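You operate a simulated robot arm through the tools that you are given. There is no shell and no other tool.

Carry out the task below with a simulated robot arm. There is one attempt and no reset: what you move stays moved.

JOB
Disinfect the yellow snorkel in a two-shot bath, then rinse it in fresh water.
Fine: soak till the lamp lights; drain, refill to the line, water and rinse drain valves closed; snorkel back in the ribbed tray.

The check looks at the end state, three seconds after you hand in, the way a careful person would. Anything else that was tipped, shoved, dropped, spilled or broken makes it a failure.

ROBOT AND FRAMES
A 7-joint arm with a fingered hand, fixed in place. Base frame: the origin is on the floor under the middle of its stand, x ahead of it, y to its left, z up. Units: m, degrees, N and s.
It reaches about 1.089 m from its shoulder. Its first joint turns from -149.0 to 149.0 degrees. Payload 3.5 kg.
The TCP is the grasp point between the finger pads, 0.03 m short of the fingertips. In the tool frame z runs along the fingers and y along their closing line. The gripper opens to 0.104 m; its body begins 0.035 m behind the TCP. The gripper is a hand of 4 fingers: y runs from the thumb to the fingers, the wrist lies at [-0.015, -0.11, -0.186] in the tool frame, and closing takes about 1.5 s.
Orientation is that of the tool frame in the base frame, as [roll, pitch, yaw] about the fixed x, y, z axes, in that order (R = Rz(yaw) Ry(pitch) Rx(roll)). With the fingers straight down and the wrist toward the robot, the tool's x, y and z point along [0, 1, 0], [1, 0, 0] and [0, 0, -1] of the base frame.

CONTROLS
- The arm moves only by the tool nudge_tool. Its argument "motion" is text: rows parted by semicolons, each of 7 numbers parted by spaces: the opening, from 0 (shut) to 1 (fully open), then the shift along the base's x, y, z in m, then the turn, a rotation vector about the base's x, y, z in degrees. In form: fingers tx ty tz ax ay az; .... A call has 1 to 20 rows; each row shifts and turns the commanded pose from where the row before left it. A row lasts 0.2 s, in which the tool goes at most 0.05 m and 8.6 degrees; a call with a longer step from one row to the next is refused whole, and so is a gripper value outside its range. A pose out of reach is approached as far as the arm can. The call stops where the force on the tool passes 40 N (or 10 N more than at its start, if that is more) or the arm is blocked; 0.2 s more then pass. The fingers move at their own pace (about 0.045 m/s each) and stop on an object; they squeeze with about 30 N. The grip force told is the motor's: it shows also when the fingers shut on nothing. Time passes only in rows, and 0.2 s behind the last, so rows that do not move let the fingers close. The reply holds the time, the measured pose of the TCP, the force on the tool along the base axes, the opening and the grip force, in the units named above and with some noise, with the torque about the TCP (base axes, N m) and any sound that the robot's microphone picked up.
- Cameras (640 x 400 px; columns grow to the right, rows downward): "scene" is fixed at [0.397, -0.4985, 1.4402]; the picture's right is [0.97, -0.23, 0.00], its down [-0.13, -0.53, -0.84] and it looks along [0.19, 0.81, -0.55] (base axes); focal length 304 px, centre (320, 200). "wrist" rides on the gripper at [0.061, -0.092, -0.13] in the tool frame; the picture's right is [-0.81, 0.28, -0.52], its down [-0.53, -0.71, 0.46] and it looks along [-0.24, 0.64, 0.72] (tool axes); focal length 275 px, centre (320, 200). There is no depth. A picture from a camera that has moved, and an enlarged one, comes with that camera's place and axes in the base frame and with its lens. The place of the scene camera against the robot may be out by one fixed shift of up to 0.018 m in any direction.
- capture(camera): a new picture of that camera. No time passes.
- move_column(by): slides the trunk up (or, below 0, down) by that many m; the arm rides with it, the base frame stays. It gives what a move gives, with no picture.
- grasp_type(shape): the hand has 4 fingers and takes this shape, open, in about a second: jaw (thumb against the fingers, like two jaws); tri (thumb and two fingers); tip (a fingertip pinch); poke (one finger out to press); point (the index stretched); flat (the hand flat); cup (the hand cupped); fist (a fist). The gripper value then closes the fingers along that shape, each until it touches; the sizes above hold for jaw. It gives what a move gives, with no picture.
- close_up(camera, box): a new picture of the part [left, top, right, bottom] of that camera's present view, enlarged. No time passes.
- sign_off(): hands the job in; it is judged then, once.

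Places have to be worked out from the pictures, the camera data and where the tool is seen. Open the gripper and draw the arm clear of the work before you hand the job in, unless the task says otherwise.

The tools are called after "Emit:" by a JSON object that holds its "op" and its "data". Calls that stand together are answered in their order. nudge_tool: Moves the arm, as the interface text tells. Its arguments: {"type":"object","properties":{"motion":{"type":"string"}},"required":["motion"]} The other tools are called the same way: move_column (by) moves the trunk up or down; grasp_type (shape) gives the hand a shape; capture (camera) takes a picture; close_up (camera, box) takes an enlarged picture of a part of a camera's view; sign_off () hands the job in.

At the start:

```text
t: 0.0
ee_pos: [0.2268, 0.5791, 1.2597]
orientation: [180.0, 0.0, 90.0]
wrist_force: [0.0, 0.2, -0.4]
torque: [0.04, -0.03, 0.01]
grip_width: 0.1037
finger_force: 0.1
shape: jaw
trunk travel left (down, up): [-0.625, 0.085]
```

scene: 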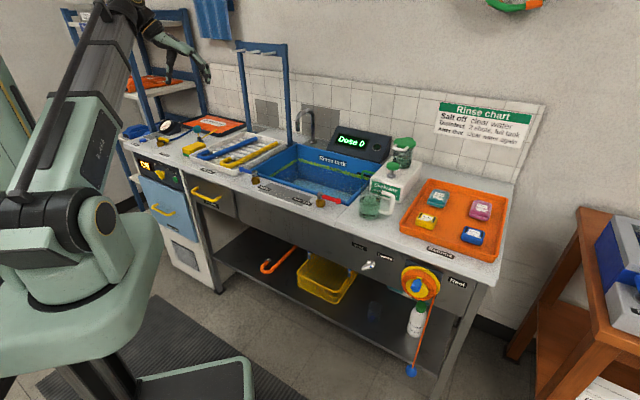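
wrist: 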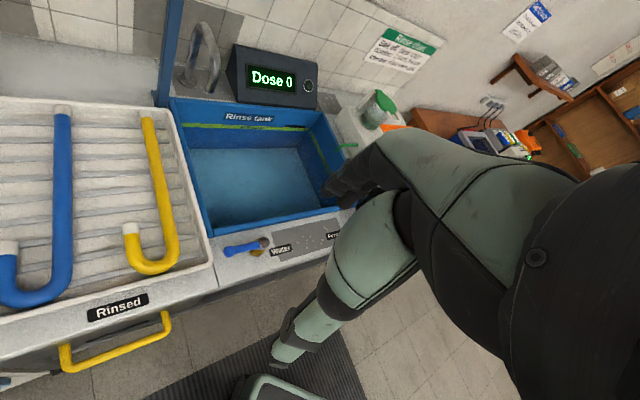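

I'll start by looking closely at the workspace: the tank, the tray, the dose pump, the valves and the chart.

Emit:
{"op": "close_up", "data": {"camera": "scene", "box": [170, 90, 410, 240]}}

Emit:
{"op": "close_up", "data": {"camera": "scene", "box": [430, 90, 550, 165]}}

Emit:
{"op": "close_up", "data": {"camera": "scene", "box": [330, 120, 530, 290]}}

Emit:
{"op": "close_up", "data": {"camera": "wrist", "box": [150, 10, 390, 290]}}

Emit:
{"op": "close_up", "data": {"camera": "wrist", "box": [360, 10, 460, 80]}}

```text
2.67 times, centred on (290, 165) of scene
camera zoom: at [0.397, -0.4985, 1.4402], right [0.97, -0.23, 0.0], down [-0.13, -0.53, -0.84], along [0.19, 0.81, -0.55], focal length 810 px, centre (400, 293)
```

zoom: 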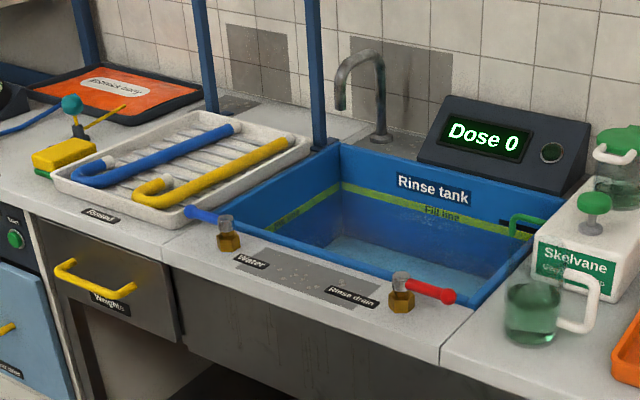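

```text
5.33 times, centred on (490, 128) of scene
camera zoom: at [0.397, -0.4985, 1.4402], right [0.97, -0.23, 0.0], down [-0.13, -0.53, -0.84], along [0.19, 0.81, -0.55], focal length 1621 px, centre (-587, 587)
```

zoom: 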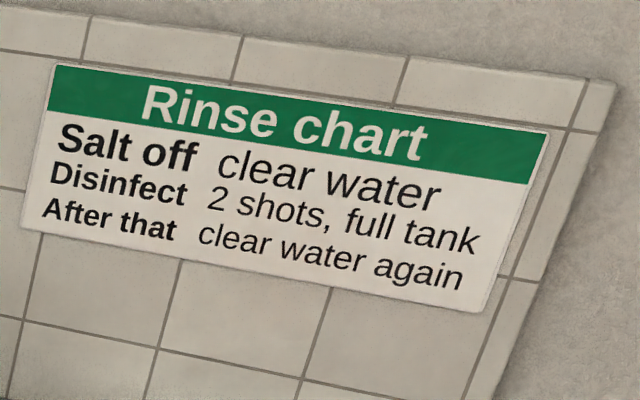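

```text
2.35 times, centred on (430, 205) of scene
camera zoom: at [0.397, -0.4985, 1.4402], right [0.97, -0.23, 0.0], down [-0.13, -0.53, -0.84], along [0.19, 0.81, -0.55], focal length 715 px, centre (61, 188)
```

zoom: 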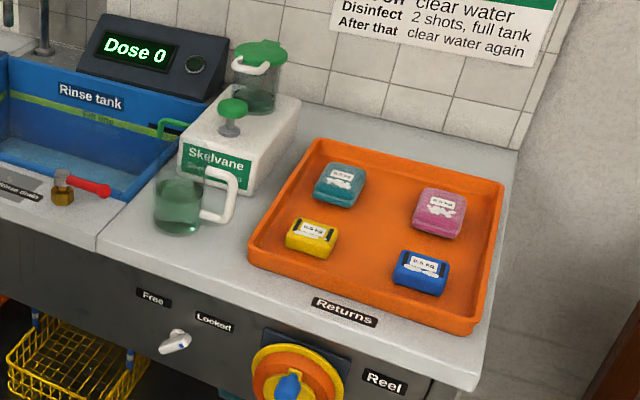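

```text
1.43 times, centred on (270, 150) of wrist
camera zoom: at [0.1346, 0.6416, 1.3892], right [0.28, -0.81, 0.52], down [-0.71, -0.53, -0.46], along [0.64, -0.24, -0.72], focal length 393 px, centre (391, 271)
```

zoom: 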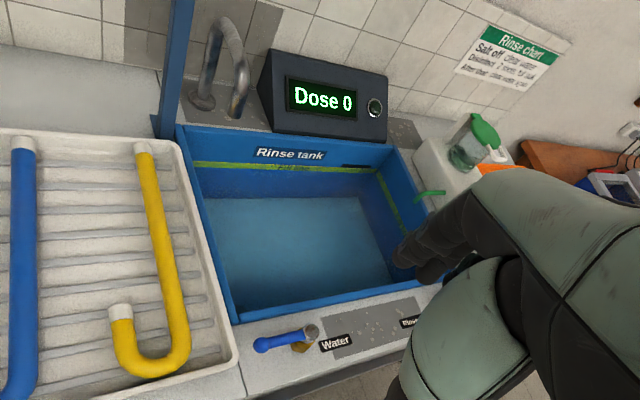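

```text
5.71 times, centred on (410, 45) of wrist
camera zoom: at [0.1346, 0.6416, 1.3892], right [0.28, -0.81, 0.52], down [-0.71, -0.53, -0.46], along [0.64, -0.24, -0.72], focal length 1573 px, centre (-194, 1086)
```

zoom: 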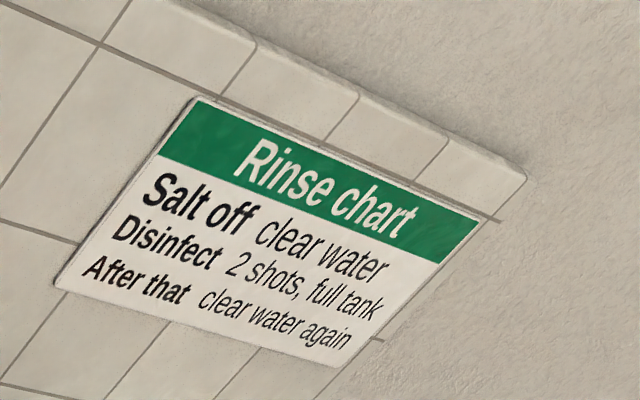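

The chart confirms the recipe: two shots in a full tank, then clear water. I want finer views of the valves, pump, tank level and snorkel before moving.

Emit:
{"op": "close_up", "data": {"camera": "scene", "box": [230, 165, 350, 240]}}

Emit:
{"op": "close_up", "data": {"camera": "scene", "box": [330, 120, 430, 225]}}

Emit:
{"op": "close_up", "data": {"camera": "scene", "box": [180, 125, 300, 200]}}

Emit:
{"op": "close_up", "data": {"camera": "wrist", "box": [160, 80, 360, 220]}}

Emit:
{"op": "close_up", "data": {"camera": "wrist", "box": [200, 200, 360, 300]}}

Emit:
{"op": "close_up", "data": {"camera": "scene", "box": [120, 100, 270, 200]}}

```text
5.33 times, centred on (290, 202) of scene
camera zoom: at [0.397, -0.4985, 1.4402], right [0.97, -0.23, 0.0], down [-0.13, -0.53, -0.84], along [0.19, 0.81, -0.55], focal length 1621 px, centre (480, 187)
```

zoom: 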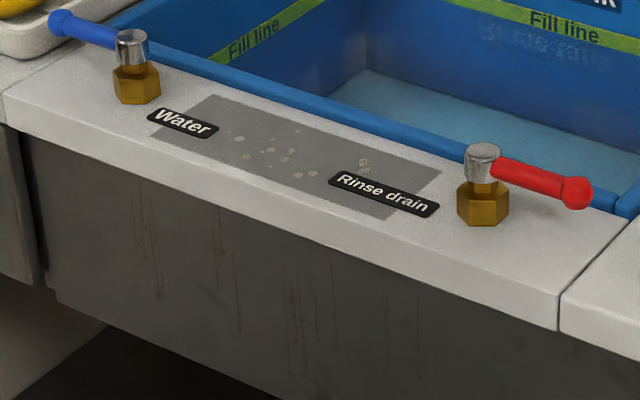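

```text
3.81 times, centred on (380, 172) of scene
camera zoom: at [0.397, -0.4985, 1.4402], right [0.97, -0.23, 0.0], down [-0.13, -0.53, -0.84], along [0.19, 0.81, -0.55], focal length 1158 px, centre (91, 305)
```

zoom: 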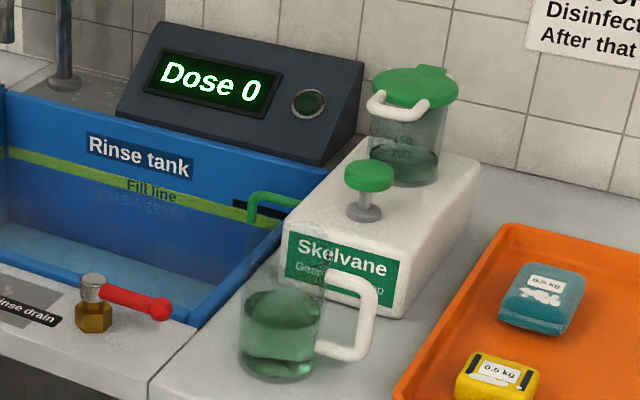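

```text
5.33 times, centred on (240, 162) of scene
camera zoom: at [0.397, -0.4985, 1.4402], right [0.97, -0.23, 0.0], down [-0.13, -0.53, -0.84], along [0.19, 0.81, -0.55], focal length 1621 px, centre (747, 400)
```

zoom: 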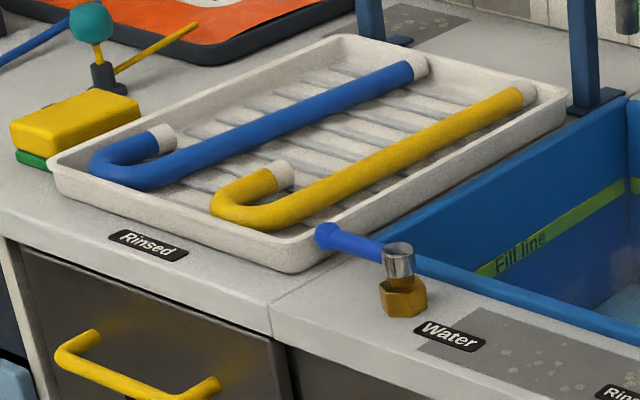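

```text
2.86 times, centred on (260, 150) of wrist
camera zoom: at [0.1346, 0.6416, 1.3892], right [0.28, -0.81, 0.52], down [-0.71, -0.53, -0.46], along [0.64, -0.24, -0.72], focal length 786 px, centre (491, 343)
```

zoom: 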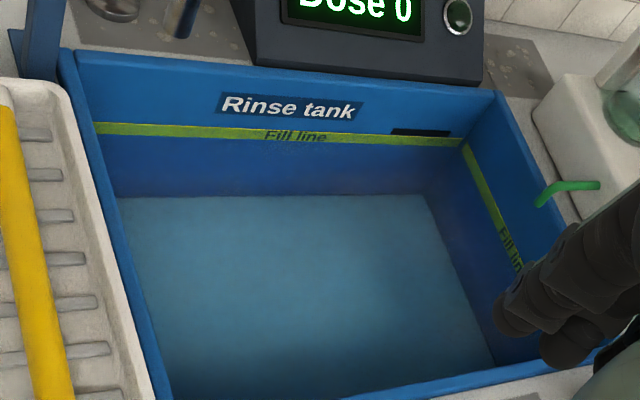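

```text
4.00 times, centred on (280, 250) of wrist
camera zoom: at [0.1346, 0.6416, 1.3892], right [0.28, -0.81, 0.52], down [-0.71, -0.53, -0.46], along [0.64, -0.24, -0.72], focal length 1101 px, centre (480, 0)
```

zoom: 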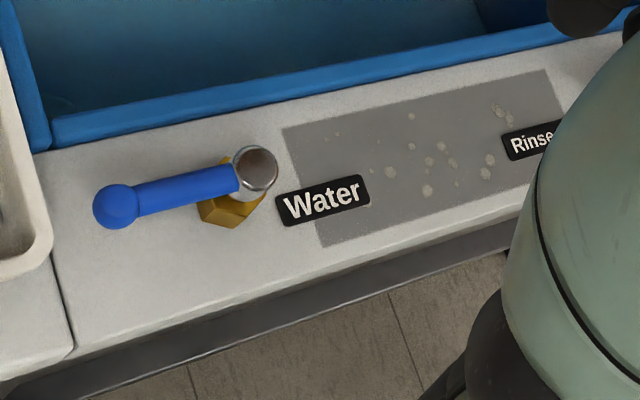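

```text
4.00 times, centred on (195, 150) of scene
camera zoom: at [0.397, -0.4985, 1.4402], right [0.97, -0.23, 0.0], down [-0.13, -0.53, -0.84], along [0.19, 0.81, -0.55], focal length 1216 px, centre (820, 400)
```

zoom: 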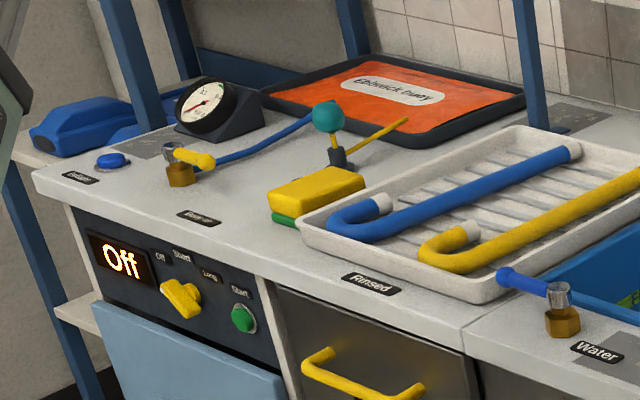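

The tube, valves and pump are visible, and the counter appears to be rotated about 45° in the base frame. I'll swing the hand, staying high, to a pose over the front of the tank with the wrist toward the robot, to get a second accurate wrist-camera view.

Emit:
{"op": "nudge_tool", "data": {"motion": "1 0.033 -0.026 0 0 0 7.5; 1 0.033 -0.026 0 0 0 7.5; 1 0.033 -0.026 0 0 0 7.5; 1 0.033 -0.026 0 0 0 7.5; 1 0.033 -0.026 0 0 0 7.5; 1 0.033 -0.026 0 0 0 7.5; 1 0 0 0 0 0 0"}}

Emit:
{"op": "capture", "data": {"camera": "wrist"}}

Emit:
{"op": "capture", "data": {"camera": "scene"}}

```text
t: 1.6
ee_pos: [0.4254, 0.4249, 1.2595]
orientation: [-180.0, 0.0, 135.1]
wrist_force: [0.1, -0.1, 0.2]
torque: [0.01, -0.01, 0.02]
grip_width: 0.1038
finger_force: 0.1
shape: jaw
trunk travel left (down, up): [-0.625, 0.085]
```

```text
taken
camera wrist: at [0.3164, 0.4037, 1.3887], right [0.77, -0.38, 0.52], down [-0.13, -0.88, -0.46], along [0.63, 0.28, -0.72], focal length 275 px, centre (320, 200)
```

wrist: 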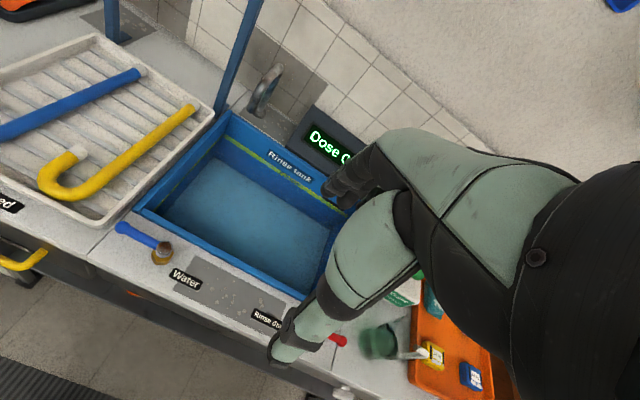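

```text
taken
```

scene: 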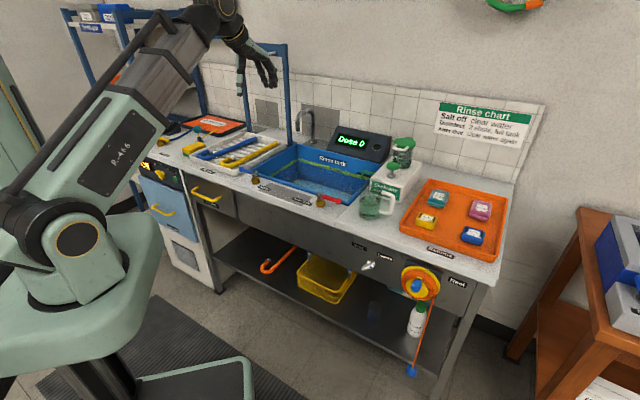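

Two wrist views let me triangulate now. I'll enlarge the key areas of this view.

Emit:
{"op": "close_up", "data": {"camera": "wrist", "box": [90, 200, 290, 325]}}

Emit:
{"op": "close_up", "data": {"camera": "wrist", "box": [0, 20, 220, 240]}}

Emit:
{"op": "close_up", "data": {"camera": "wrist", "box": [310, 270, 510, 395]}}

Emit:
{"op": "close_up", "data": {"camera": "wrist", "box": [140, 60, 360, 300]}}

```text
3.20 times, centred on (190, 262) of wrist
camera zoom: at [0.3164, 0.4037, 1.3887], right [0.77, -0.38, 0.52], down [-0.13, -0.88, -0.46], along [0.63, 0.28, -0.72], focal length 881 px, centre (736, 0)
```

zoom: 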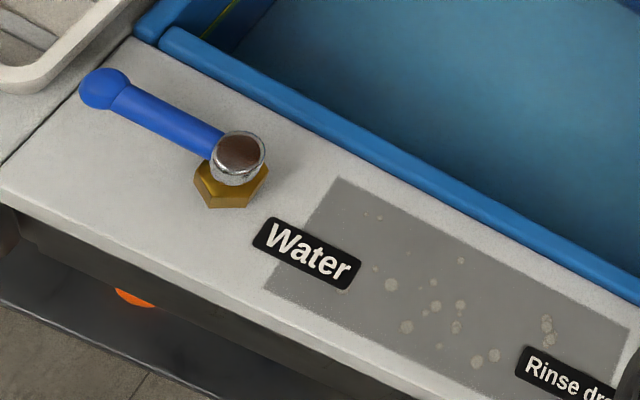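

```text
1.82 times, centred on (110, 130) of wrist
camera zoom: at [0.3164, 0.4037, 1.3887], right [0.77, -0.38, 0.52], down [-0.13, -0.88, -0.46], along [0.63, 0.28, -0.72], focal length 500 px, centre (702, 327)
```

zoom: 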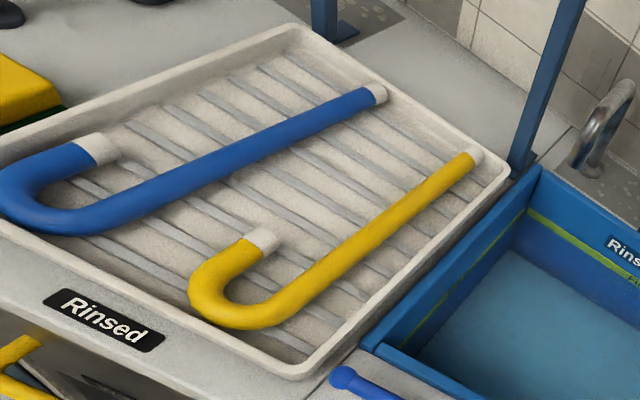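

```text
3.20 times, centred on (410, 332) of wrist
camera zoom: at [0.3164, 0.4037, 1.3887], right [0.77, -0.38, 0.52], down [-0.13, -0.88, -0.46], along [0.63, 0.28, -0.72], focal length 881 px, centre (32, -224)
```

zoom: 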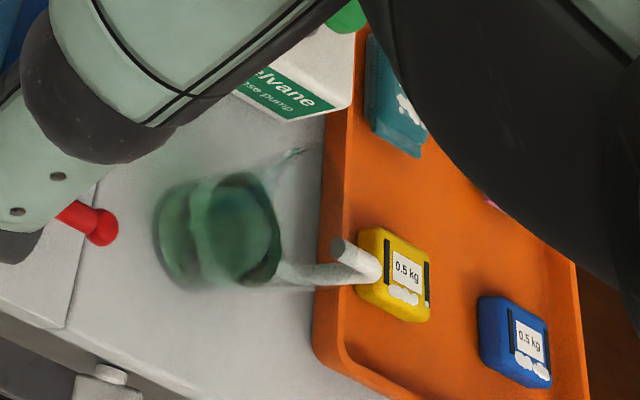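

```text
1.67 times, centred on (250, 180) of wrist
camera zoom: at [0.3164, 0.4037, 1.3887], right [0.77, -0.38, 0.52], down [-0.13, -0.88, -0.46], along [0.63, 0.28, -0.72], focal length 459 px, centre (437, 233)
```

zoom: 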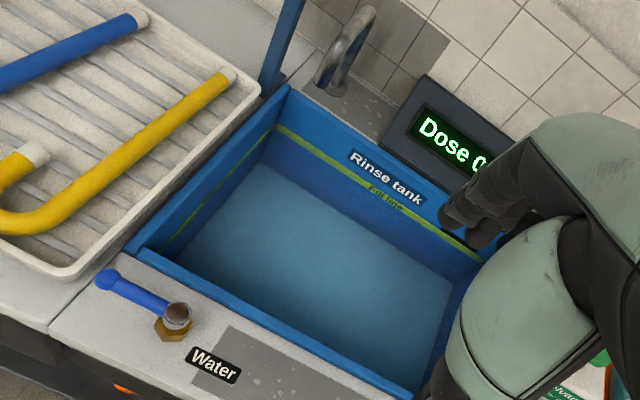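

Triangulation gives a counter height of about 0.852. The water cap is near (0.394, 0.556, 0.90) and its lever ball near (0.345, 0.606, 0.893). The drain cap is near (0.602, 0.345). I'll put the hand into the poke shape and see where the finger ends up.

Emit:
{"op": "grasp_type", "data": {"shape": "poke"}}

Emit:
{"op": "capture", "data": {"camera": "wrist"}}

Emit:
{"op": "close_up", "data": {"camera": "scene", "box": [160, 0, 320, 110]}}

```text
t: 2.5
ee_pos: [0.4236, 0.4256, 1.259]
orientation: [-180.0, 0.1, 134.9]
wrist_force: [0.5, -1.2, 0.4]
torque: [0.01, 0.0, 0.0]
grip_width: 0.0
finger_force: 0.1
shape: poke
trunk travel left (down, up): [-0.625, 0.085]
```

```text
taken
camera wrist: at [0.3163, 0.4041, 1.3887], right [0.77, -0.38, 0.52], down [-0.13, -0.88, -0.46], along [0.63, 0.28, -0.72], focal length 275 px, centre (320, 200)
```

wrist: 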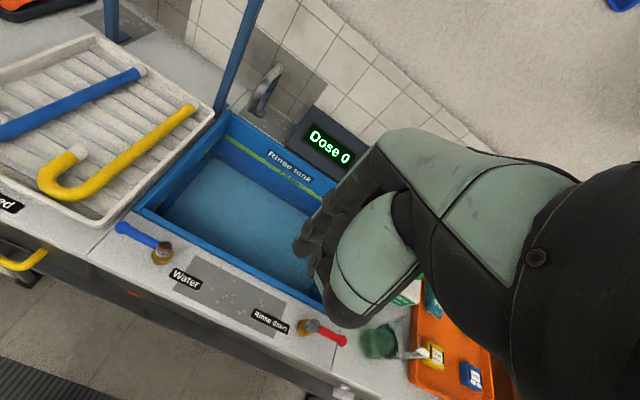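

```text
3.64 times, centred on (240, 55) of scene
camera zoom: at [0.397, -0.4985, 1.4402], right [0.97, -0.23, 0.0], down [-0.13, -0.53, -0.84], along [0.19, 0.81, -0.55], focal length 1105 px, centre (611, 727)
```

zoom: 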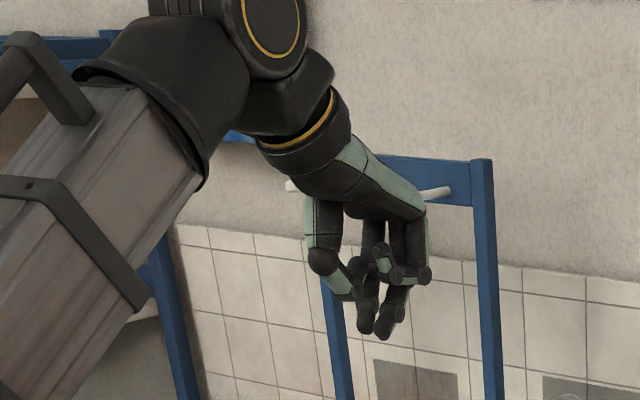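

I can't tell yet how many fingers extend in the poke shape. I'll zoom in on the fingertips.

Emit:
{"op": "close_up", "data": {"camera": "scene", "box": [230, 40, 280, 90]}}

Emit:
{"op": "close_up", "data": {"camera": "wrist", "box": [270, 130, 430, 340]}}

```text
8.00 times, centred on (255, 65) of scene
camera zoom: at [0.397, -0.4985, 1.4402], right [0.97, -0.23, 0.0], down [-0.13, -0.53, -0.84], along [0.19, 0.81, -0.55], focal length 2432 px, centre (840, 1280)
```

zoom: 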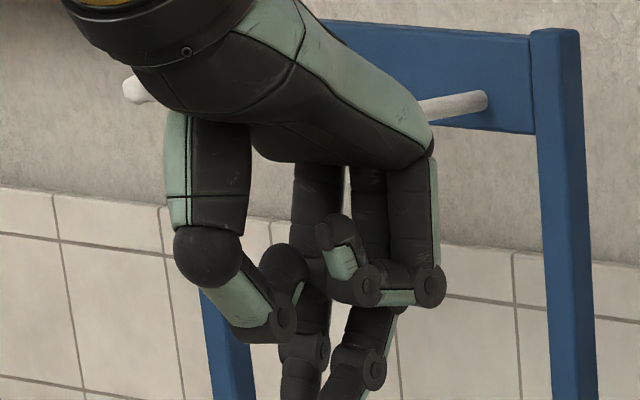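

```text
1.90 times, centred on (350, 235) of wrist
camera zoom: at [0.3163, 0.4041, 1.3887], right [0.77, -0.38, 0.52], down [-0.13, -0.88, -0.46], along [0.63, 0.28, -0.72], focal length 524 px, centre (263, 133)
```

zoom: 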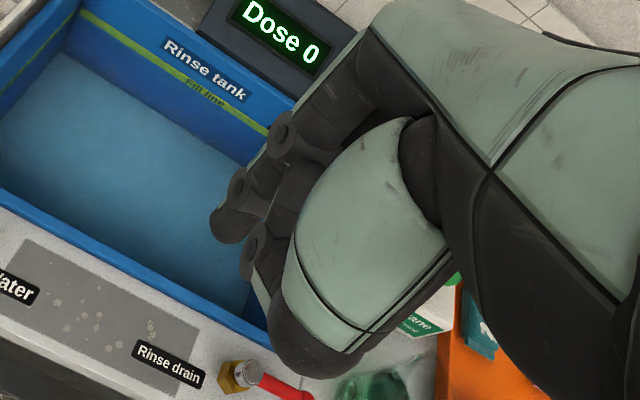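

Emit:
{"op": "close_up", "data": {"camera": "scene", "box": [235, 60, 285, 100]}}

Emit:
{"op": "close_up", "data": {"camera": "scene", "box": [330, 130, 450, 220]}}

```text
10.00 times, centred on (260, 80) of scene
camera zoom: at [0.397, -0.4985, 1.4402], right [0.97, -0.23, 0.0], down [-0.13, -0.53, -0.84], along [0.19, 0.81, -0.55], focal length 3040 px, centre (920, 1400)
```

zoom: 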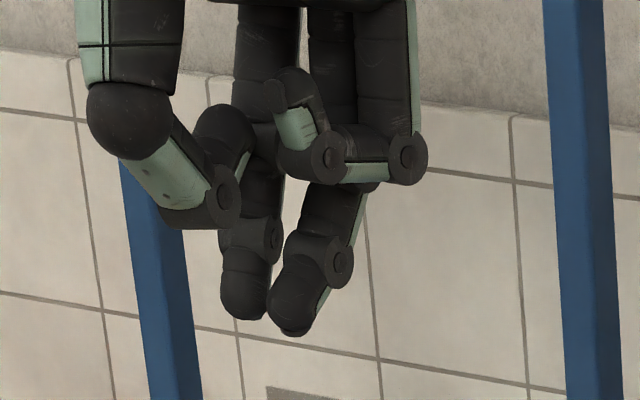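

```text
4.44 times, centred on (390, 175) of scene
camera zoom: at [0.397, -0.4985, 1.4402], right [0.97, -0.23, 0.0], down [-0.13, -0.53, -0.84], along [0.19, 0.81, -0.55], focal length 1351 px, centre (9, 311)
```

zoom: 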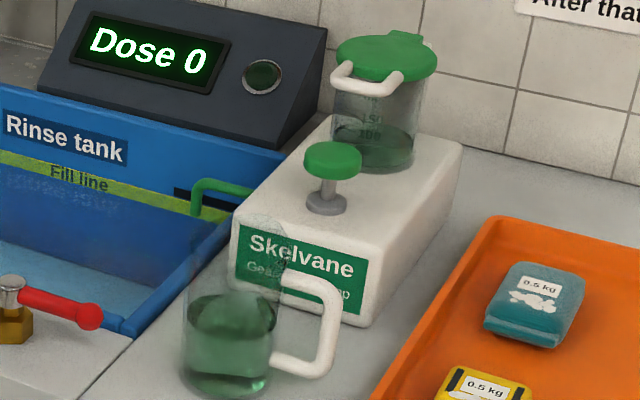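

The fingers may still be moving into the shape, so I'll let a second pass and look again.

Emit:
{"op": "nudge_tool", "data": {"motion": "1 0 0 0 0 0 0; 1 0 0 0 0 0 0; 1 0 0 0 0 0 0; 1 0 0 0 0 0 0; 1 0 0 0 0 0 0"}}

Emit:
{"op": "close_up", "data": {"camera": "scene", "box": [235, 60, 285, 100]}}

Emit:
{"op": "close_up", "data": {"camera": "wrist", "box": [270, 130, 430, 340]}}

```text
t: 3.7
ee_pos: [0.4248, 0.4249, 1.2591]
orientation: [180.0, 0.0, 134.9]
wrist_force: [0.4, -0.1, -0.3]
torque: [0.01, 0.0, 0.03]
grip_width: 0.0
finger_force: 0.0
shape: poke
trunk travel left (down, up): [-0.625, 0.085]
```

```text
10.00 times, centred on (260, 80) of scene
camera zoom: at [0.397, -0.4985, 1.4402], right [0.97, -0.23, 0.0], down [-0.13, -0.53, -0.84], along [0.19, 0.81, -0.55], focal length 3040 px, centre (920, 1400)
```

zoom: 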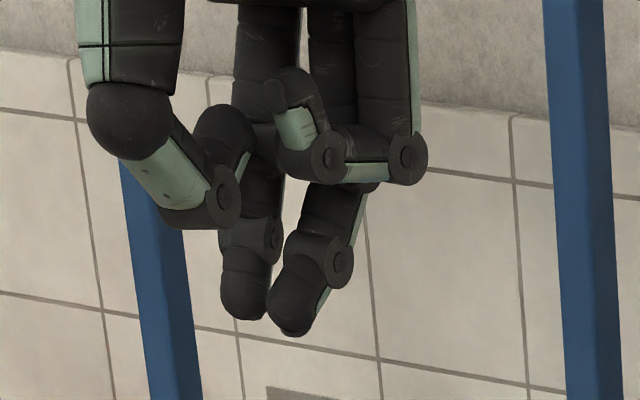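

```text
1.90 times, centred on (350, 235) of wrist
camera zoom: at [0.3163, 0.4041, 1.3887], right [0.77, -0.38, 0.52], down [-0.13, -0.88, -0.46], along [0.63, 0.28, -0.72], focal length 524 px, centre (263, 133)
```

zoom: 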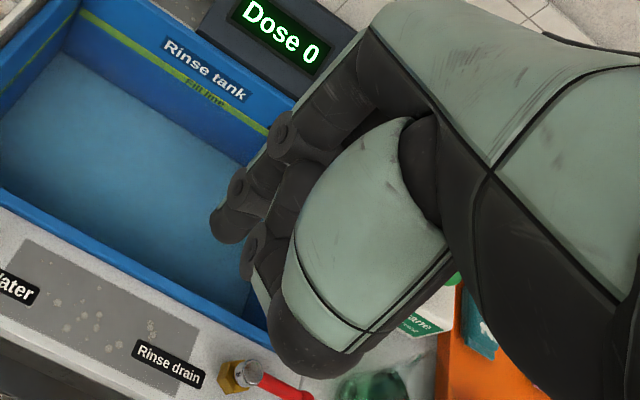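

Poke leaves two fingertips together near the TCP. I'll compare it with the point shape.

Emit:
{"op": "grasp_type", "data": {"shape": "point"}}

Emit:
{"op": "close_up", "data": {"camera": "scene", "box": [225, 40, 295, 110]}}

Emit:
{"op": "capture", "data": {"camera": "wrist"}}

```text
t: 4.6
ee_pos: [0.4248, 0.424, 1.2596]
orientation: [179.9, 0.1, 134.9]
wrist_force: [-0.1, -0.4, 0.0]
torque: [-0.01, -0.02, 0.0]
grip_width: 0.0001
finger_force: 0.1
shape: point
trunk travel left (down, up): [-0.625, 0.085]
```

```text
5.71 times, centred on (260, 75) of scene
camera zoom: at [0.397, -0.4985, 1.4402], right [0.97, -0.23, 0.0], down [-0.13, -0.53, -0.84], along [0.19, 0.81, -0.55], focal length 1737 px, centre (663, 914)
```

zoom: 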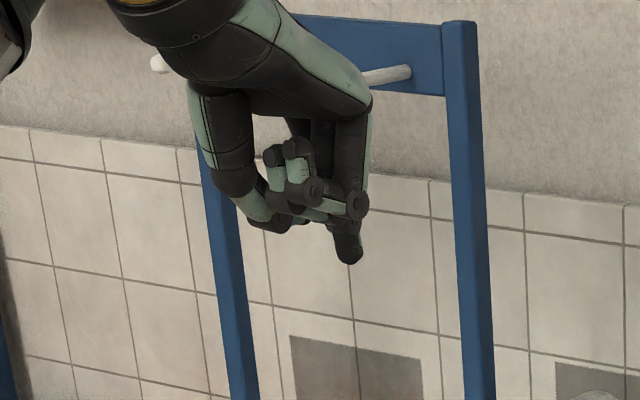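

```text
taken
camera wrist: at [0.3163, 0.4041, 1.3887], right [0.77, -0.38, 0.52], down [-0.13, -0.88, -0.46], along [0.63, 0.28, -0.72], focal length 275 px, centre (320, 200)
```

wrist: 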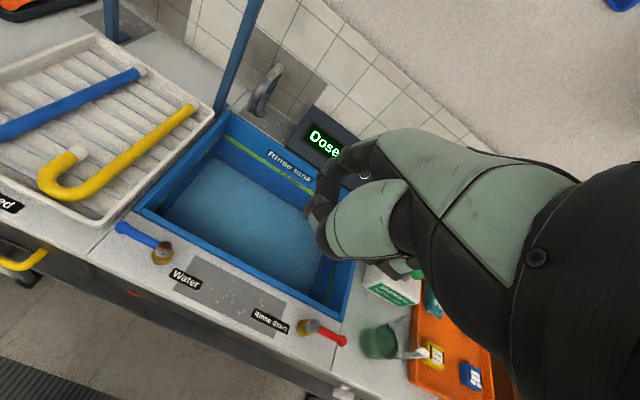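

Point stretches only the index finger, but its tip is off the TCP. I'll check the tip pinch shape, closed, as another well-located pusher.

Emit:
{"op": "grasp_type", "data": {"shape": "tip"}}

Emit:
{"op": "nudge_tool", "data": {"motion": "0 0 0 0 0 0 0; 0 0 0 0 0 0 0; 0 0 0 0 0 0 0; 0 0 0 0 0 0 0; 0 0 0 0 0 0 0; 0 0 0 0 0 0 0; 0 0 0 0 0 0 0; 0 0 0 0 0 0 0"}}

Emit:
{"op": "close_up", "data": {"camera": "scene", "box": [225, 40, 295, 110]}}

Emit:
{"op": "capture", "data": {"camera": "wrist"}}

```text
t: 5.5
ee_pos: [0.4245, 0.4256, 1.2589]
orientation: [-180.0, 0.0, 135.0]
wrist_force: [-0.2, -0.5, -0.2]
torque: [0.0, 0.03, 0.01]
grip_width: 0.1037
finger_force: 0.1
shape: tip
trunk travel left (down, up): [-0.625, 0.085]
```

```text
t: 7.3
ee_pos: [0.4242, 0.4249, 1.2593]
orientation: [-180.0, 0.0, 135.0]
wrist_force: [-0.2, 0.4, -0.6]
torque: [0.02, 0.03, -0.01]
grip_width: 0.0
finger_force: 30.3
shape: tip
trunk travel left (down, up): [-0.625, 0.085]
```

```text
5.71 times, centred on (260, 75) of scene
camera zoom: at [0.397, -0.4985, 1.4402], right [0.97, -0.23, 0.0], down [-0.13, -0.53, -0.84], along [0.19, 0.81, -0.55], focal length 1737 px, centre (663, 914)
```

zoom: 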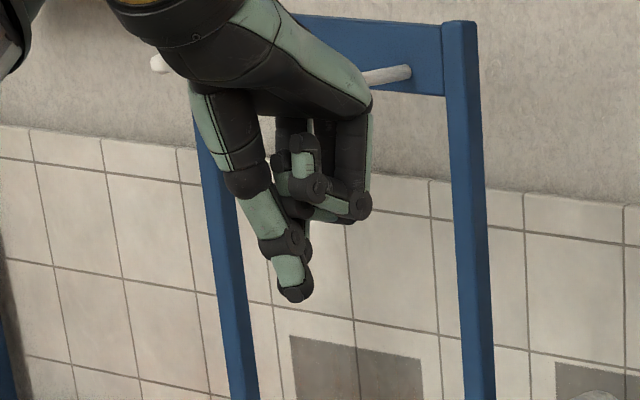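

```text
taken
camera wrist: at [0.3163, 0.4041, 1.3887], right [0.77, -0.38, 0.52], down [-0.13, -0.88, -0.46], along [0.63, 0.28, -0.72], focal length 275 px, centre (320, 200)
```

wrist: 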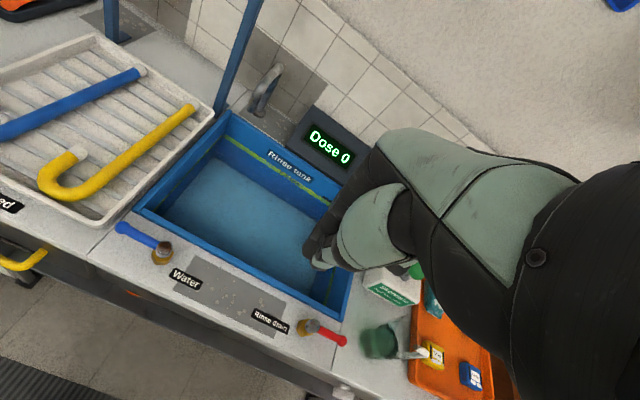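

The closed tip pinch is a narrow peg ending about 3 cm below the TCP, which suits both levers and the pump. I'll move it above a spot just in front of the water lever, around u=-0.172, n=0.630 in counter axes, and lower partway.

Emit:
{"op": "nudge_tool", "data": {"motion": "0 -0.0248 0.0359 0 0 0 0; 0 -0.0248 0.0359 0 0 0 0; 0 -0.0248 0.0359 0 0 0 0; 0 -0.0248 0.0345 0 0 0 0; 0 0 0 -0.045 0 0 0; 0 0 0 -0.045 0 0 0; 0 0 0 -0.045 0 0 0; 0 0 0 -0.045 0 0 0; 0 0 0 -0.045 0 0 0; 0 0 0 -0.045 0 0 0; 0 0 0 0 0 0 0"}}

Emit:
{"op": "capture", "data": {"camera": "wrist"}}

Emit:
{"op": "capture", "data": {"camera": "scene"}}

Emit:
{"op": "close_up", "data": {"camera": "scene", "box": [190, 110, 310, 230]}}

```text
t: 9.7
ee_pos: [0.3241, 0.5699, 0.9874]
orientation: [-180.0, 0.0, 135.0]
wrist_force: [-0.6, 0.1, 0.1]
torque: [0.02, 0.02, 0.0]
grip_width: 0.0001
finger_force: 29.9
shape: tip
trunk travel left (down, up): [-0.625, 0.085]
```

```text
taken
camera wrist: at [0.2163, 0.5488, 1.1169], right [0.77, -0.38, 0.52], down [-0.13, -0.88, -0.46], along [0.63, 0.28, -0.72], focal length 275 px, centre (320, 200)
```

wrist: 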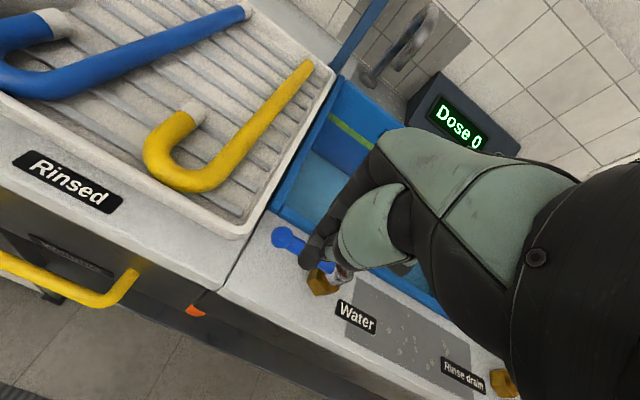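

```text
taken
```

scene: 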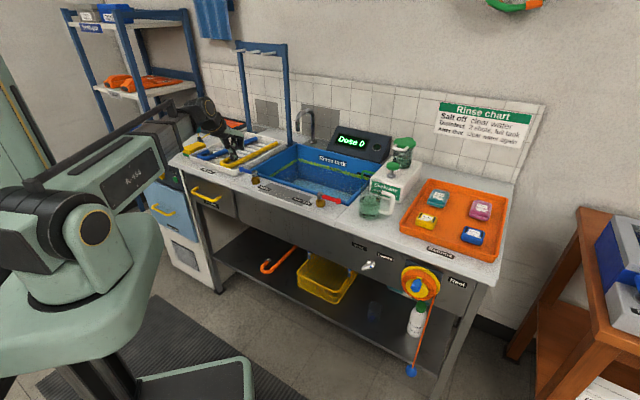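

```text
3.33 times, centred on (250, 170) of scene
camera zoom: at [0.397, -0.4985, 1.4402], right [0.97, -0.23, 0.0], down [-0.13, -0.53, -0.84], along [0.19, 0.81, -0.55], focal length 1013 px, centre (553, 300)
```

zoom: 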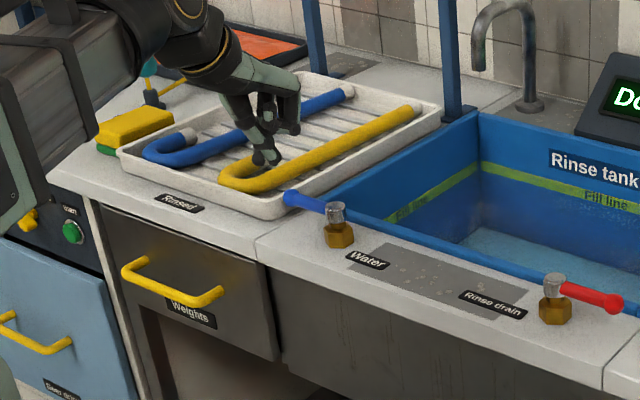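

The peg is over its target, in front of the lever with the lever ball beyond it. I'll lower to TCP z≈0.907 in small steps and watch the force.

Emit:
{"op": "nudge_tool", "data": {"motion": "0 0 0 -0.02 0 0 0; 0 0 0 -0.02 0 0 0; 0 0 0 -0.02 0 0 0; 0 0 0 -0.02 0 0 0; 0 0 0 0 0 0 0"}}

Emit:
{"op": "close_up", "data": {"camera": "scene", "box": [220, 140, 290, 210]}}

Emit:
{"op": "close_up", "data": {"camera": "wrist", "box": [240, 180, 440, 340]}}

```text
t: 10.9
ee_pos: [0.3259, 0.5667, 0.9082]
orientation: [179.8, 0.0, 134.9]
wrist_force: [0.4, 0.2, -0.7]
torque: [-0.01, 0.02, 0.01]
grip_width: 0.0001
finger_force: 30.1
shape: tip
trunk travel left (down, up): [-0.625, 0.085]
```

```text
5.71 times, centred on (255, 175) of scene
camera zoom: at [0.397, -0.4985, 1.4402], right [0.97, -0.23, 0.0], down [-0.13, -0.53, -0.84], along [0.19, 0.81, -0.55], focal length 1737 px, centre (691, 343)
```

zoom: 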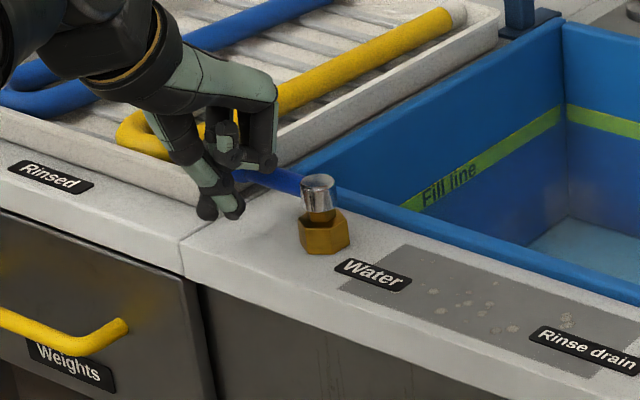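

```text
2.50 times, centred on (340, 260) of wrist
camera zoom: at [0.2181, 0.5466, 1.0385], right [0.77, -0.38, 0.52], down [-0.13, -0.88, -0.46], along [0.63, 0.28, -0.72], focal length 688 px, centre (270, 50)
```

zoom: 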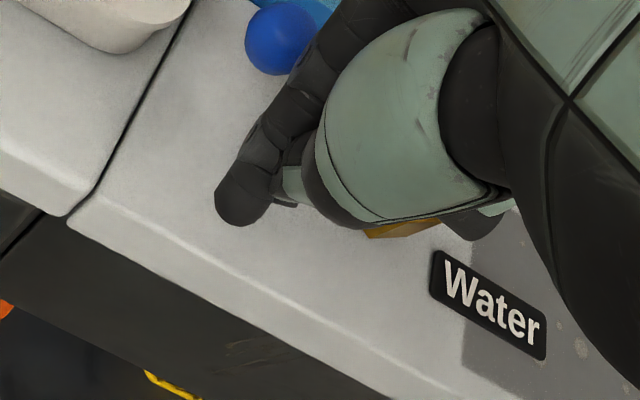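

The tip is at about u=-0.172, n≈0.63, just in front of the lever bar. I'll push gently toward the tank (+n) and see whether the lever turns or resists.

Emit:
{"op": "nudge_tool", "data": {"motion": "0 0.0057 0.0057 0 0 0 0; 0 0.0057 0.0057 0 0 0 0; 0 0.0057 0.0057 0 0 0 0; 0 0.0057 0.0057 0 0 0 0; 0 0.0057 0.0057 0 0 0 0; 0 0.0057 0.0057 0 0 0 0"}}

Emit:
{"op": "close_up", "data": {"camera": "scene", "box": [220, 140, 290, 210]}}

Emit:
{"op": "close_up", "data": {"camera": "wrist", "box": [240, 180, 440, 340]}}

```text
t: 12.1
ee_pos: [0.3475, 0.5882, 0.9109]
orientation: [-179.6, 0.0, 135.0]
wrist_force: [-24.4, -17.8, 7.9]
torque: [-0.2, 0.27, -0.14]
grip_width: 0.0
finger_force: 29.8
shape: tip
trunk travel left (down, up): [-0.625, 0.085]
stopped in row 5: the force on the tool passed its limit at 42 N (the readings are from after the stop); the commanded pose is now the measured one
```

```text
5.71 times, centred on (255, 175) of scene
camera zoom: at [0.397, -0.4985, 1.4402], right [0.97, -0.23, 0.0], down [-0.13, -0.53, -0.84], along [0.19, 0.81, -0.55], focal length 1737 px, centre (691, 343)
```

zoom: 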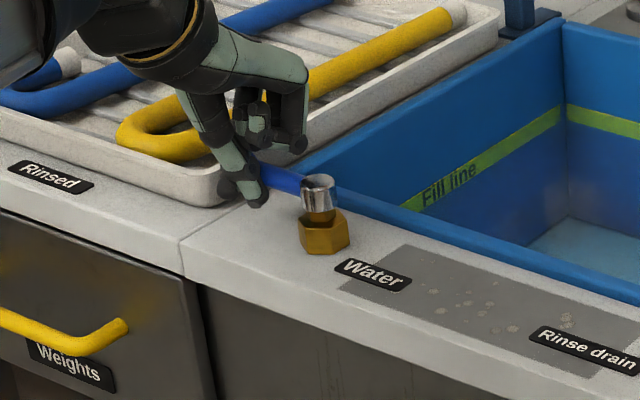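

```text
2.50 times, centred on (340, 260) of wrist
camera zoom: at [0.2395, 0.5675, 1.041], right [0.77, -0.38, 0.51], down [-0.13, -0.88, -0.45], along [0.62, 0.28, -0.73], focal length 688 px, centre (270, 50)
```

zoom: 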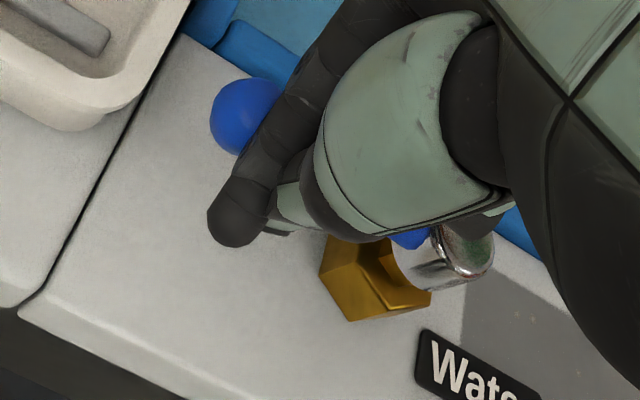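

The lever held firm against 42 N toward the tank, so that is its closed stop and it must open toward the robot. I'll back off, lift over the lever and drop in behind it on the tank side, staying above the rim.

Emit:
{"op": "nudge_tool", "data": {"motion": "0 -0.0106 -0.0106 0 0 0 0; 0 0 0 0.035 0 0 0; 0 0 0 0.035 0 0 0; 0 0.025 0.025 0 0 0 0; 0 0.0265 0.0265 0 0 0 0; 0 0 0 0 0 0 0"}}

Emit:
{"op": "close_up", "data": {"camera": "scene", "box": [220, 130, 300, 210]}}

Emit:
{"op": "capture", "data": {"camera": "wrist"}}

```text
t: 13.5
ee_pos: [0.3907, 0.6317, 0.9776]
orientation: [-179.7, -0.1, 135.0]
wrist_force: [0.5, -0.3, -0.6]
torque: [0.0, 0.04, 0.0]
grip_width: 0.0
finger_force: 30.3
shape: tip
trunk travel left (down, up): [-0.625, 0.085]
```

```text
5.00 times, centred on (260, 170) of scene
camera zoom: at [0.397, -0.4985, 1.4402], right [0.97, -0.23, 0.0], down [-0.13, -0.53, -0.84], along [0.19, 0.81, -0.55], focal length 1520 px, centre (620, 350)
```

zoom: 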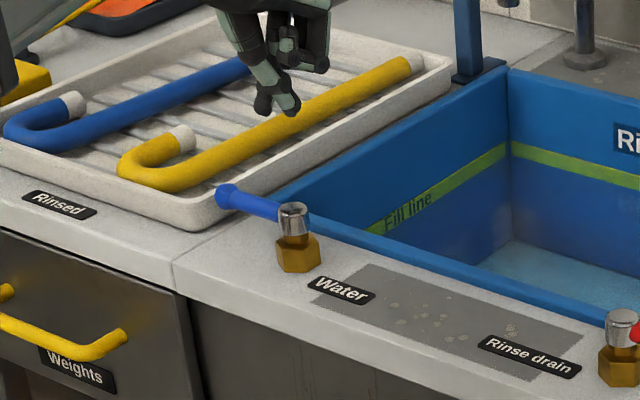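

```text
taken
camera wrist: at [0.2839, 0.6111, 1.1089], right [0.77, -0.38, 0.52], down [-0.13, -0.88, -0.45], along [0.62, 0.28, -0.73], focal length 275 px, centre (320, 200)
```

wrist: 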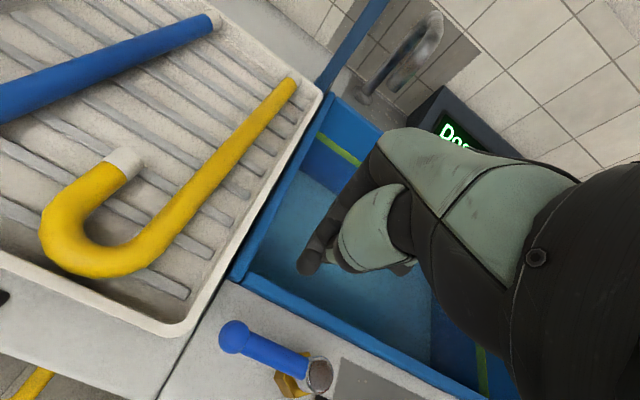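

The hand is now behind the lever (n≈0.723) and the rim is at about z 0.861. I'll lower to TCP z≈0.909, then pull toward the robot with slow steps.

Emit:
{"op": "nudge_tool", "data": {"motion": "0 0 0 -0.023 0 0 0; 0 0 0 -0.023 0 0 0; 0 0 0 -0.022 0 0 0; 0 0 0 0 0 0 0; 0 -0.0057 -0.0057 0 0 0 0; 0 -0.0057 -0.0057 0 0 0 0; 0 -0.0057 -0.0057 0 0 0 0; 0 -0.0057 -0.0057 0 0 0 0; 0 -0.0057 -0.0057 0 0 0 0"}}

Emit:
{"op": "close_up", "data": {"camera": "scene", "box": [220, 130, 300, 210]}}

Emit:
{"op": "capture", "data": {"camera": "wrist"}}

```text
t: 15.5
ee_pos: [0.3639, 0.6027, 0.911]
orientation: [-179.7, -0.1, 135.0]
wrist_force: [1.2, 1.5, 0.1]
torque: [0.0, -0.02, 0.04]
grip_width: 0.0
finger_force: 30.2
shape: tip
trunk travel left (down, up): [-0.625, 0.085]
```

```text
5.00 times, centred on (260, 170) of scene
camera zoom: at [0.397, -0.4985, 1.4402], right [0.97, -0.23, 0.0], down [-0.13, -0.53, -0.84], along [0.19, 0.81, -0.55], focal length 1520 px, centre (620, 350)
```

zoom: 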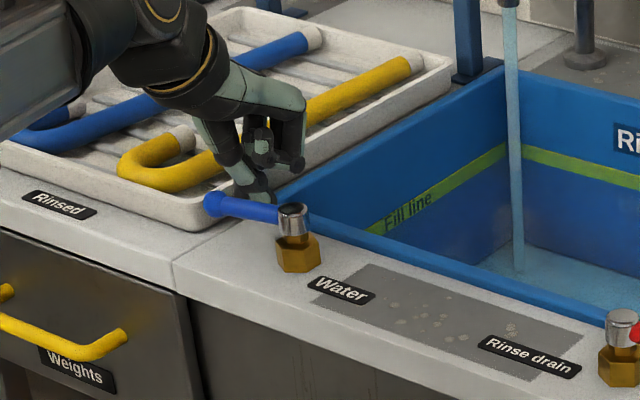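

```text
taken
camera wrist: at [0.2561, 0.5826, 1.0413], right [0.77, -0.38, 0.52], down [-0.13, -0.88, -0.45], along [0.62, 0.28, -0.73], focal length 275 px, centre (320, 200)
```

wrist: 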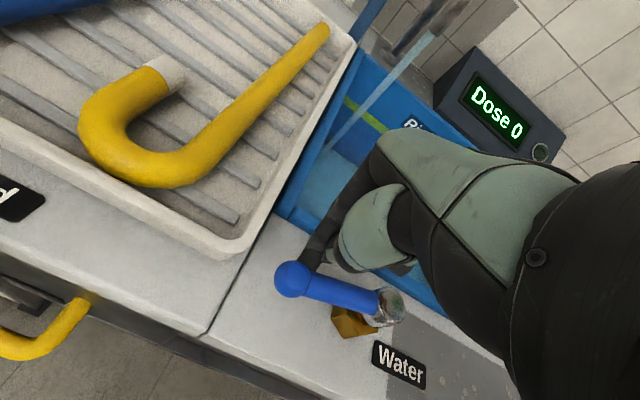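

Water is running already, so pulling toward the robot opens it. I'll follow the lever arc to open it fully.

Emit:
{"op": "nudge_tool", "data": {"motion": "0 -0.0058 -0.0048 0 0 0 0; 0 -0.0058 -0.0048 0 0 0 0; 0 -0.0058 -0.0048 0 0 0 0; 0 -0.0035 -0.0068 0 0 0 0; 0 -0.0035 -0.0068 0 0 0 0; 0 -0.0015 -0.0074 0 0 0 0; 0 -0.0015 -0.0074 0 0 0 0; 0 0.0005 -0.0076 0 0 0 0; 0 0.0005 -0.0076 0 0 0 0; 0 0.0014 -0.0049 0 0 0 0; 0 0.0014 -0.0049 0 0 0 0"}}

Emit:
{"op": "close_up", "data": {"camera": "scene", "box": [220, 110, 370, 220]}}

Emit:
{"op": "capture", "data": {"camera": "wrist"}}

```text
t: 17.9
ee_pos: [0.3379, 0.5392, 0.91]
orientation: [-179.6, -0.2, 135.1]
wrist_force: [-9.8, 23.5, -4.0]
torque: [0.23, 0.18, 0.21]
grip_width: 0.0
finger_force: 30.2
shape: tip
trunk travel left (down, up): [-0.625, 0.085]
```

```text
3.64 times, centred on (295, 165) of scene
camera zoom: at [0.397, -0.4985, 1.4402], right [0.97, -0.23, 0.0], down [-0.13, -0.53, -0.84], along [0.19, 0.81, -0.55], focal length 1105 px, centre (411, 327)
```

zoom: 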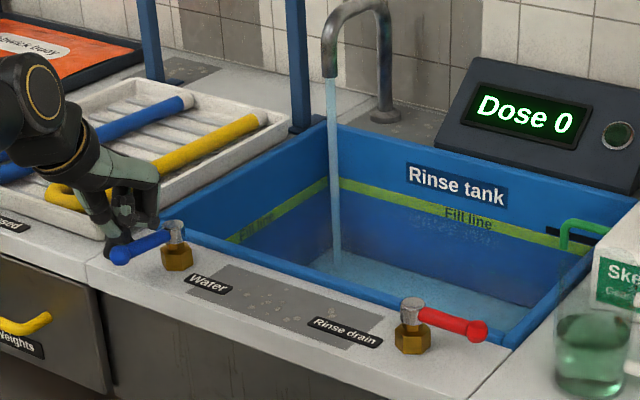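

```text
taken
camera wrist: at [0.2302, 0.518, 1.0412], right [0.77, -0.38, 0.51], down [-0.13, -0.88, -0.45], along [0.62, 0.28, -0.73], focal length 275 px, centre (320, 200)
```

wrist: 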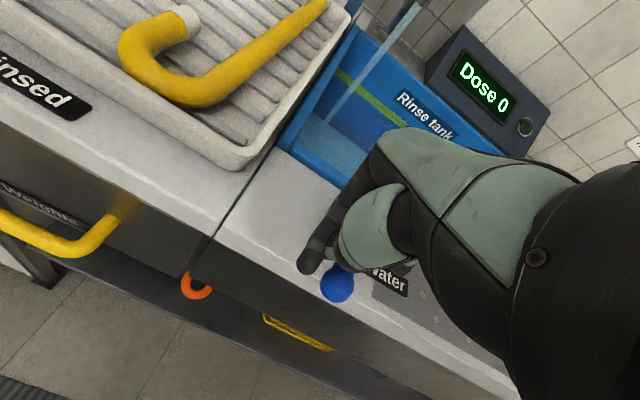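

The valve is open, with the lever at about 80° and water streaming. While the tank fills I'll lift the peg over to the right side of the lever so it's ready to close it, and check the fill rate.

Emit:
{"op": "nudge_tool", "data": {"motion": "0 -0.007 0.007 0 0 0 0; 0 0 0 0.045 0 0 0; 0 0.025 -0.025 0 0 0 0; 0 0.0225 -0.0225 0 0 0 0"}}

Emit:
{"op": "close_up", "data": {"camera": "scene", "box": [220, 110, 370, 220]}}

Emit:
{"op": "capture", "data": {"camera": "wrist"}}

```text
t: 18.9
ee_pos: [0.3813, 0.4956, 0.9569]
orientation: [-179.7, -0.2, 135.0]
wrist_force: [-0.4, 0.7, -0.1]
torque: [-0.01, 0.01, -0.02]
grip_width: 0.0
finger_force: 29.6
shape: tip
trunk travel left (down, up): [-0.625, 0.085]
```

```text
3.64 times, centred on (295, 165) of scene
camera zoom: at [0.397, -0.4985, 1.4402], right [0.97, -0.23, 0.0], down [-0.13, -0.53, -0.84], along [0.19, 0.81, -0.55], focal length 1105 px, centre (411, 327)
```

zoom: 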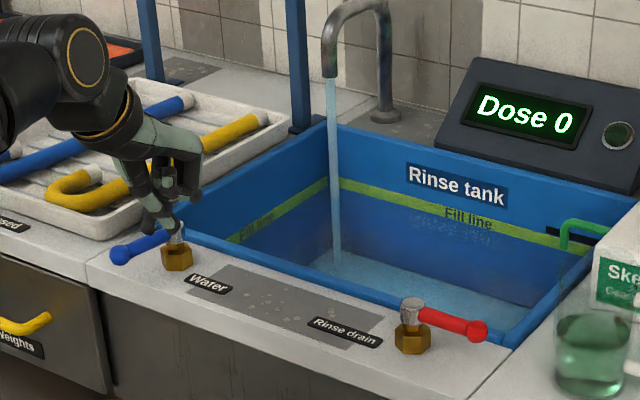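

```text
taken
camera wrist: at [0.274, 0.4745, 1.0873], right [0.77, -0.38, 0.51], down [-0.13, -0.88, -0.45], along [0.62, 0.28, -0.73], focal length 275 px, centre (320, 200)
```

wrist: 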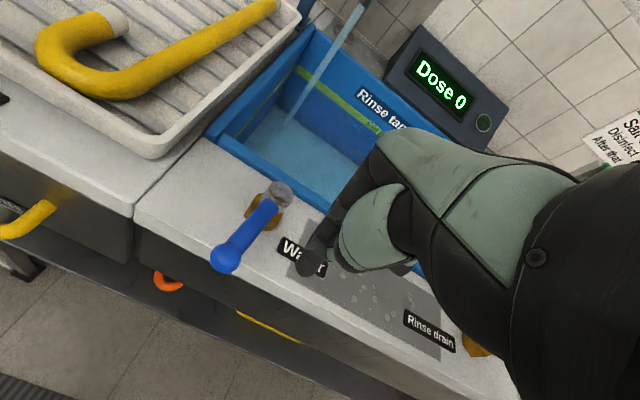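

The peg is right of the lever. I'll lower it to lever height and wait about 2 s, then compare the water level.

Emit:
{"op": "nudge_tool", "data": {"motion": "0 0 0 -0.024 0 0 0; 0 0 0 -0.023 0 0 0; 0 0 0 0 0 0 0; 0 0 0 0 0 0 0; 0 0 0 0 0 0 0; 0 0 0 0 0 0 0; 0 0 0 0 0 0 0; 0 0 0 0 0 0 0; 0 0 0 0 0 0 0; 0 0 0 0 0 0 0"}}

Emit:
{"op": "close_up", "data": {"camera": "scene", "box": [260, 130, 380, 220]}}

Emit:
{"op": "capture", "data": {"camera": "wrist"}}

```text
t: 21.1
ee_pos: [0.3817, 0.4953, 0.909]
orientation: [-179.7, -0.1, 135.0]
wrist_force: [0.2, -0.2, -0.1]
torque: [0.01, -0.02, 0.01]
grip_width: 0.0001
finger_force: 30.1
shape: tip
trunk travel left (down, up): [-0.625, 0.085]
```

```text
4.44 times, centred on (320, 175) of scene
camera zoom: at [0.397, -0.4985, 1.4402], right [0.97, -0.23, 0.0], down [-0.13, -0.53, -0.84], along [0.19, 0.81, -0.55], focal length 1351 px, centre (320, 311)
```

zoom: 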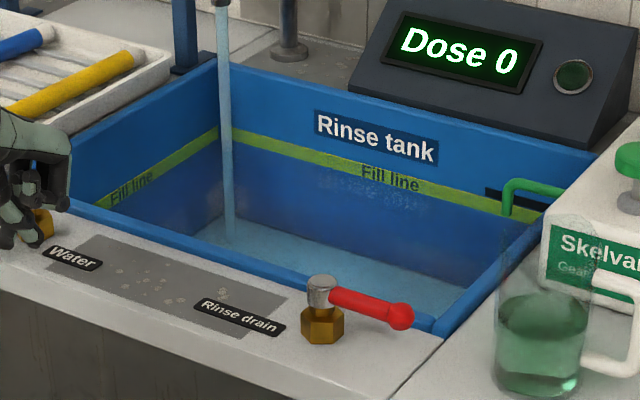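

```text
taken
camera wrist: at [0.2735, 0.4748, 1.0394], right [0.77, -0.38, 0.52], down [-0.13, -0.88, -0.45], along [0.62, 0.28, -0.73], focal length 275 px, centre (320, 200)
```

wrist: 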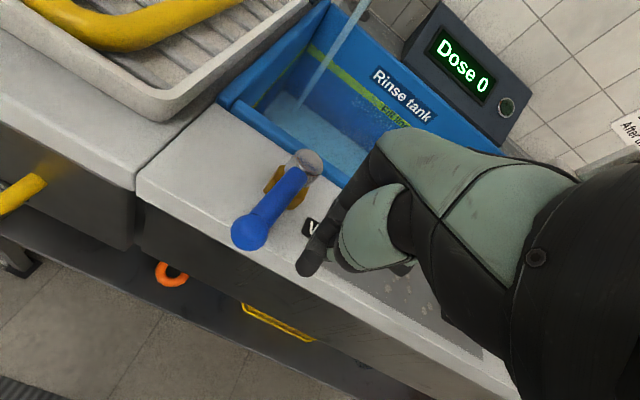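

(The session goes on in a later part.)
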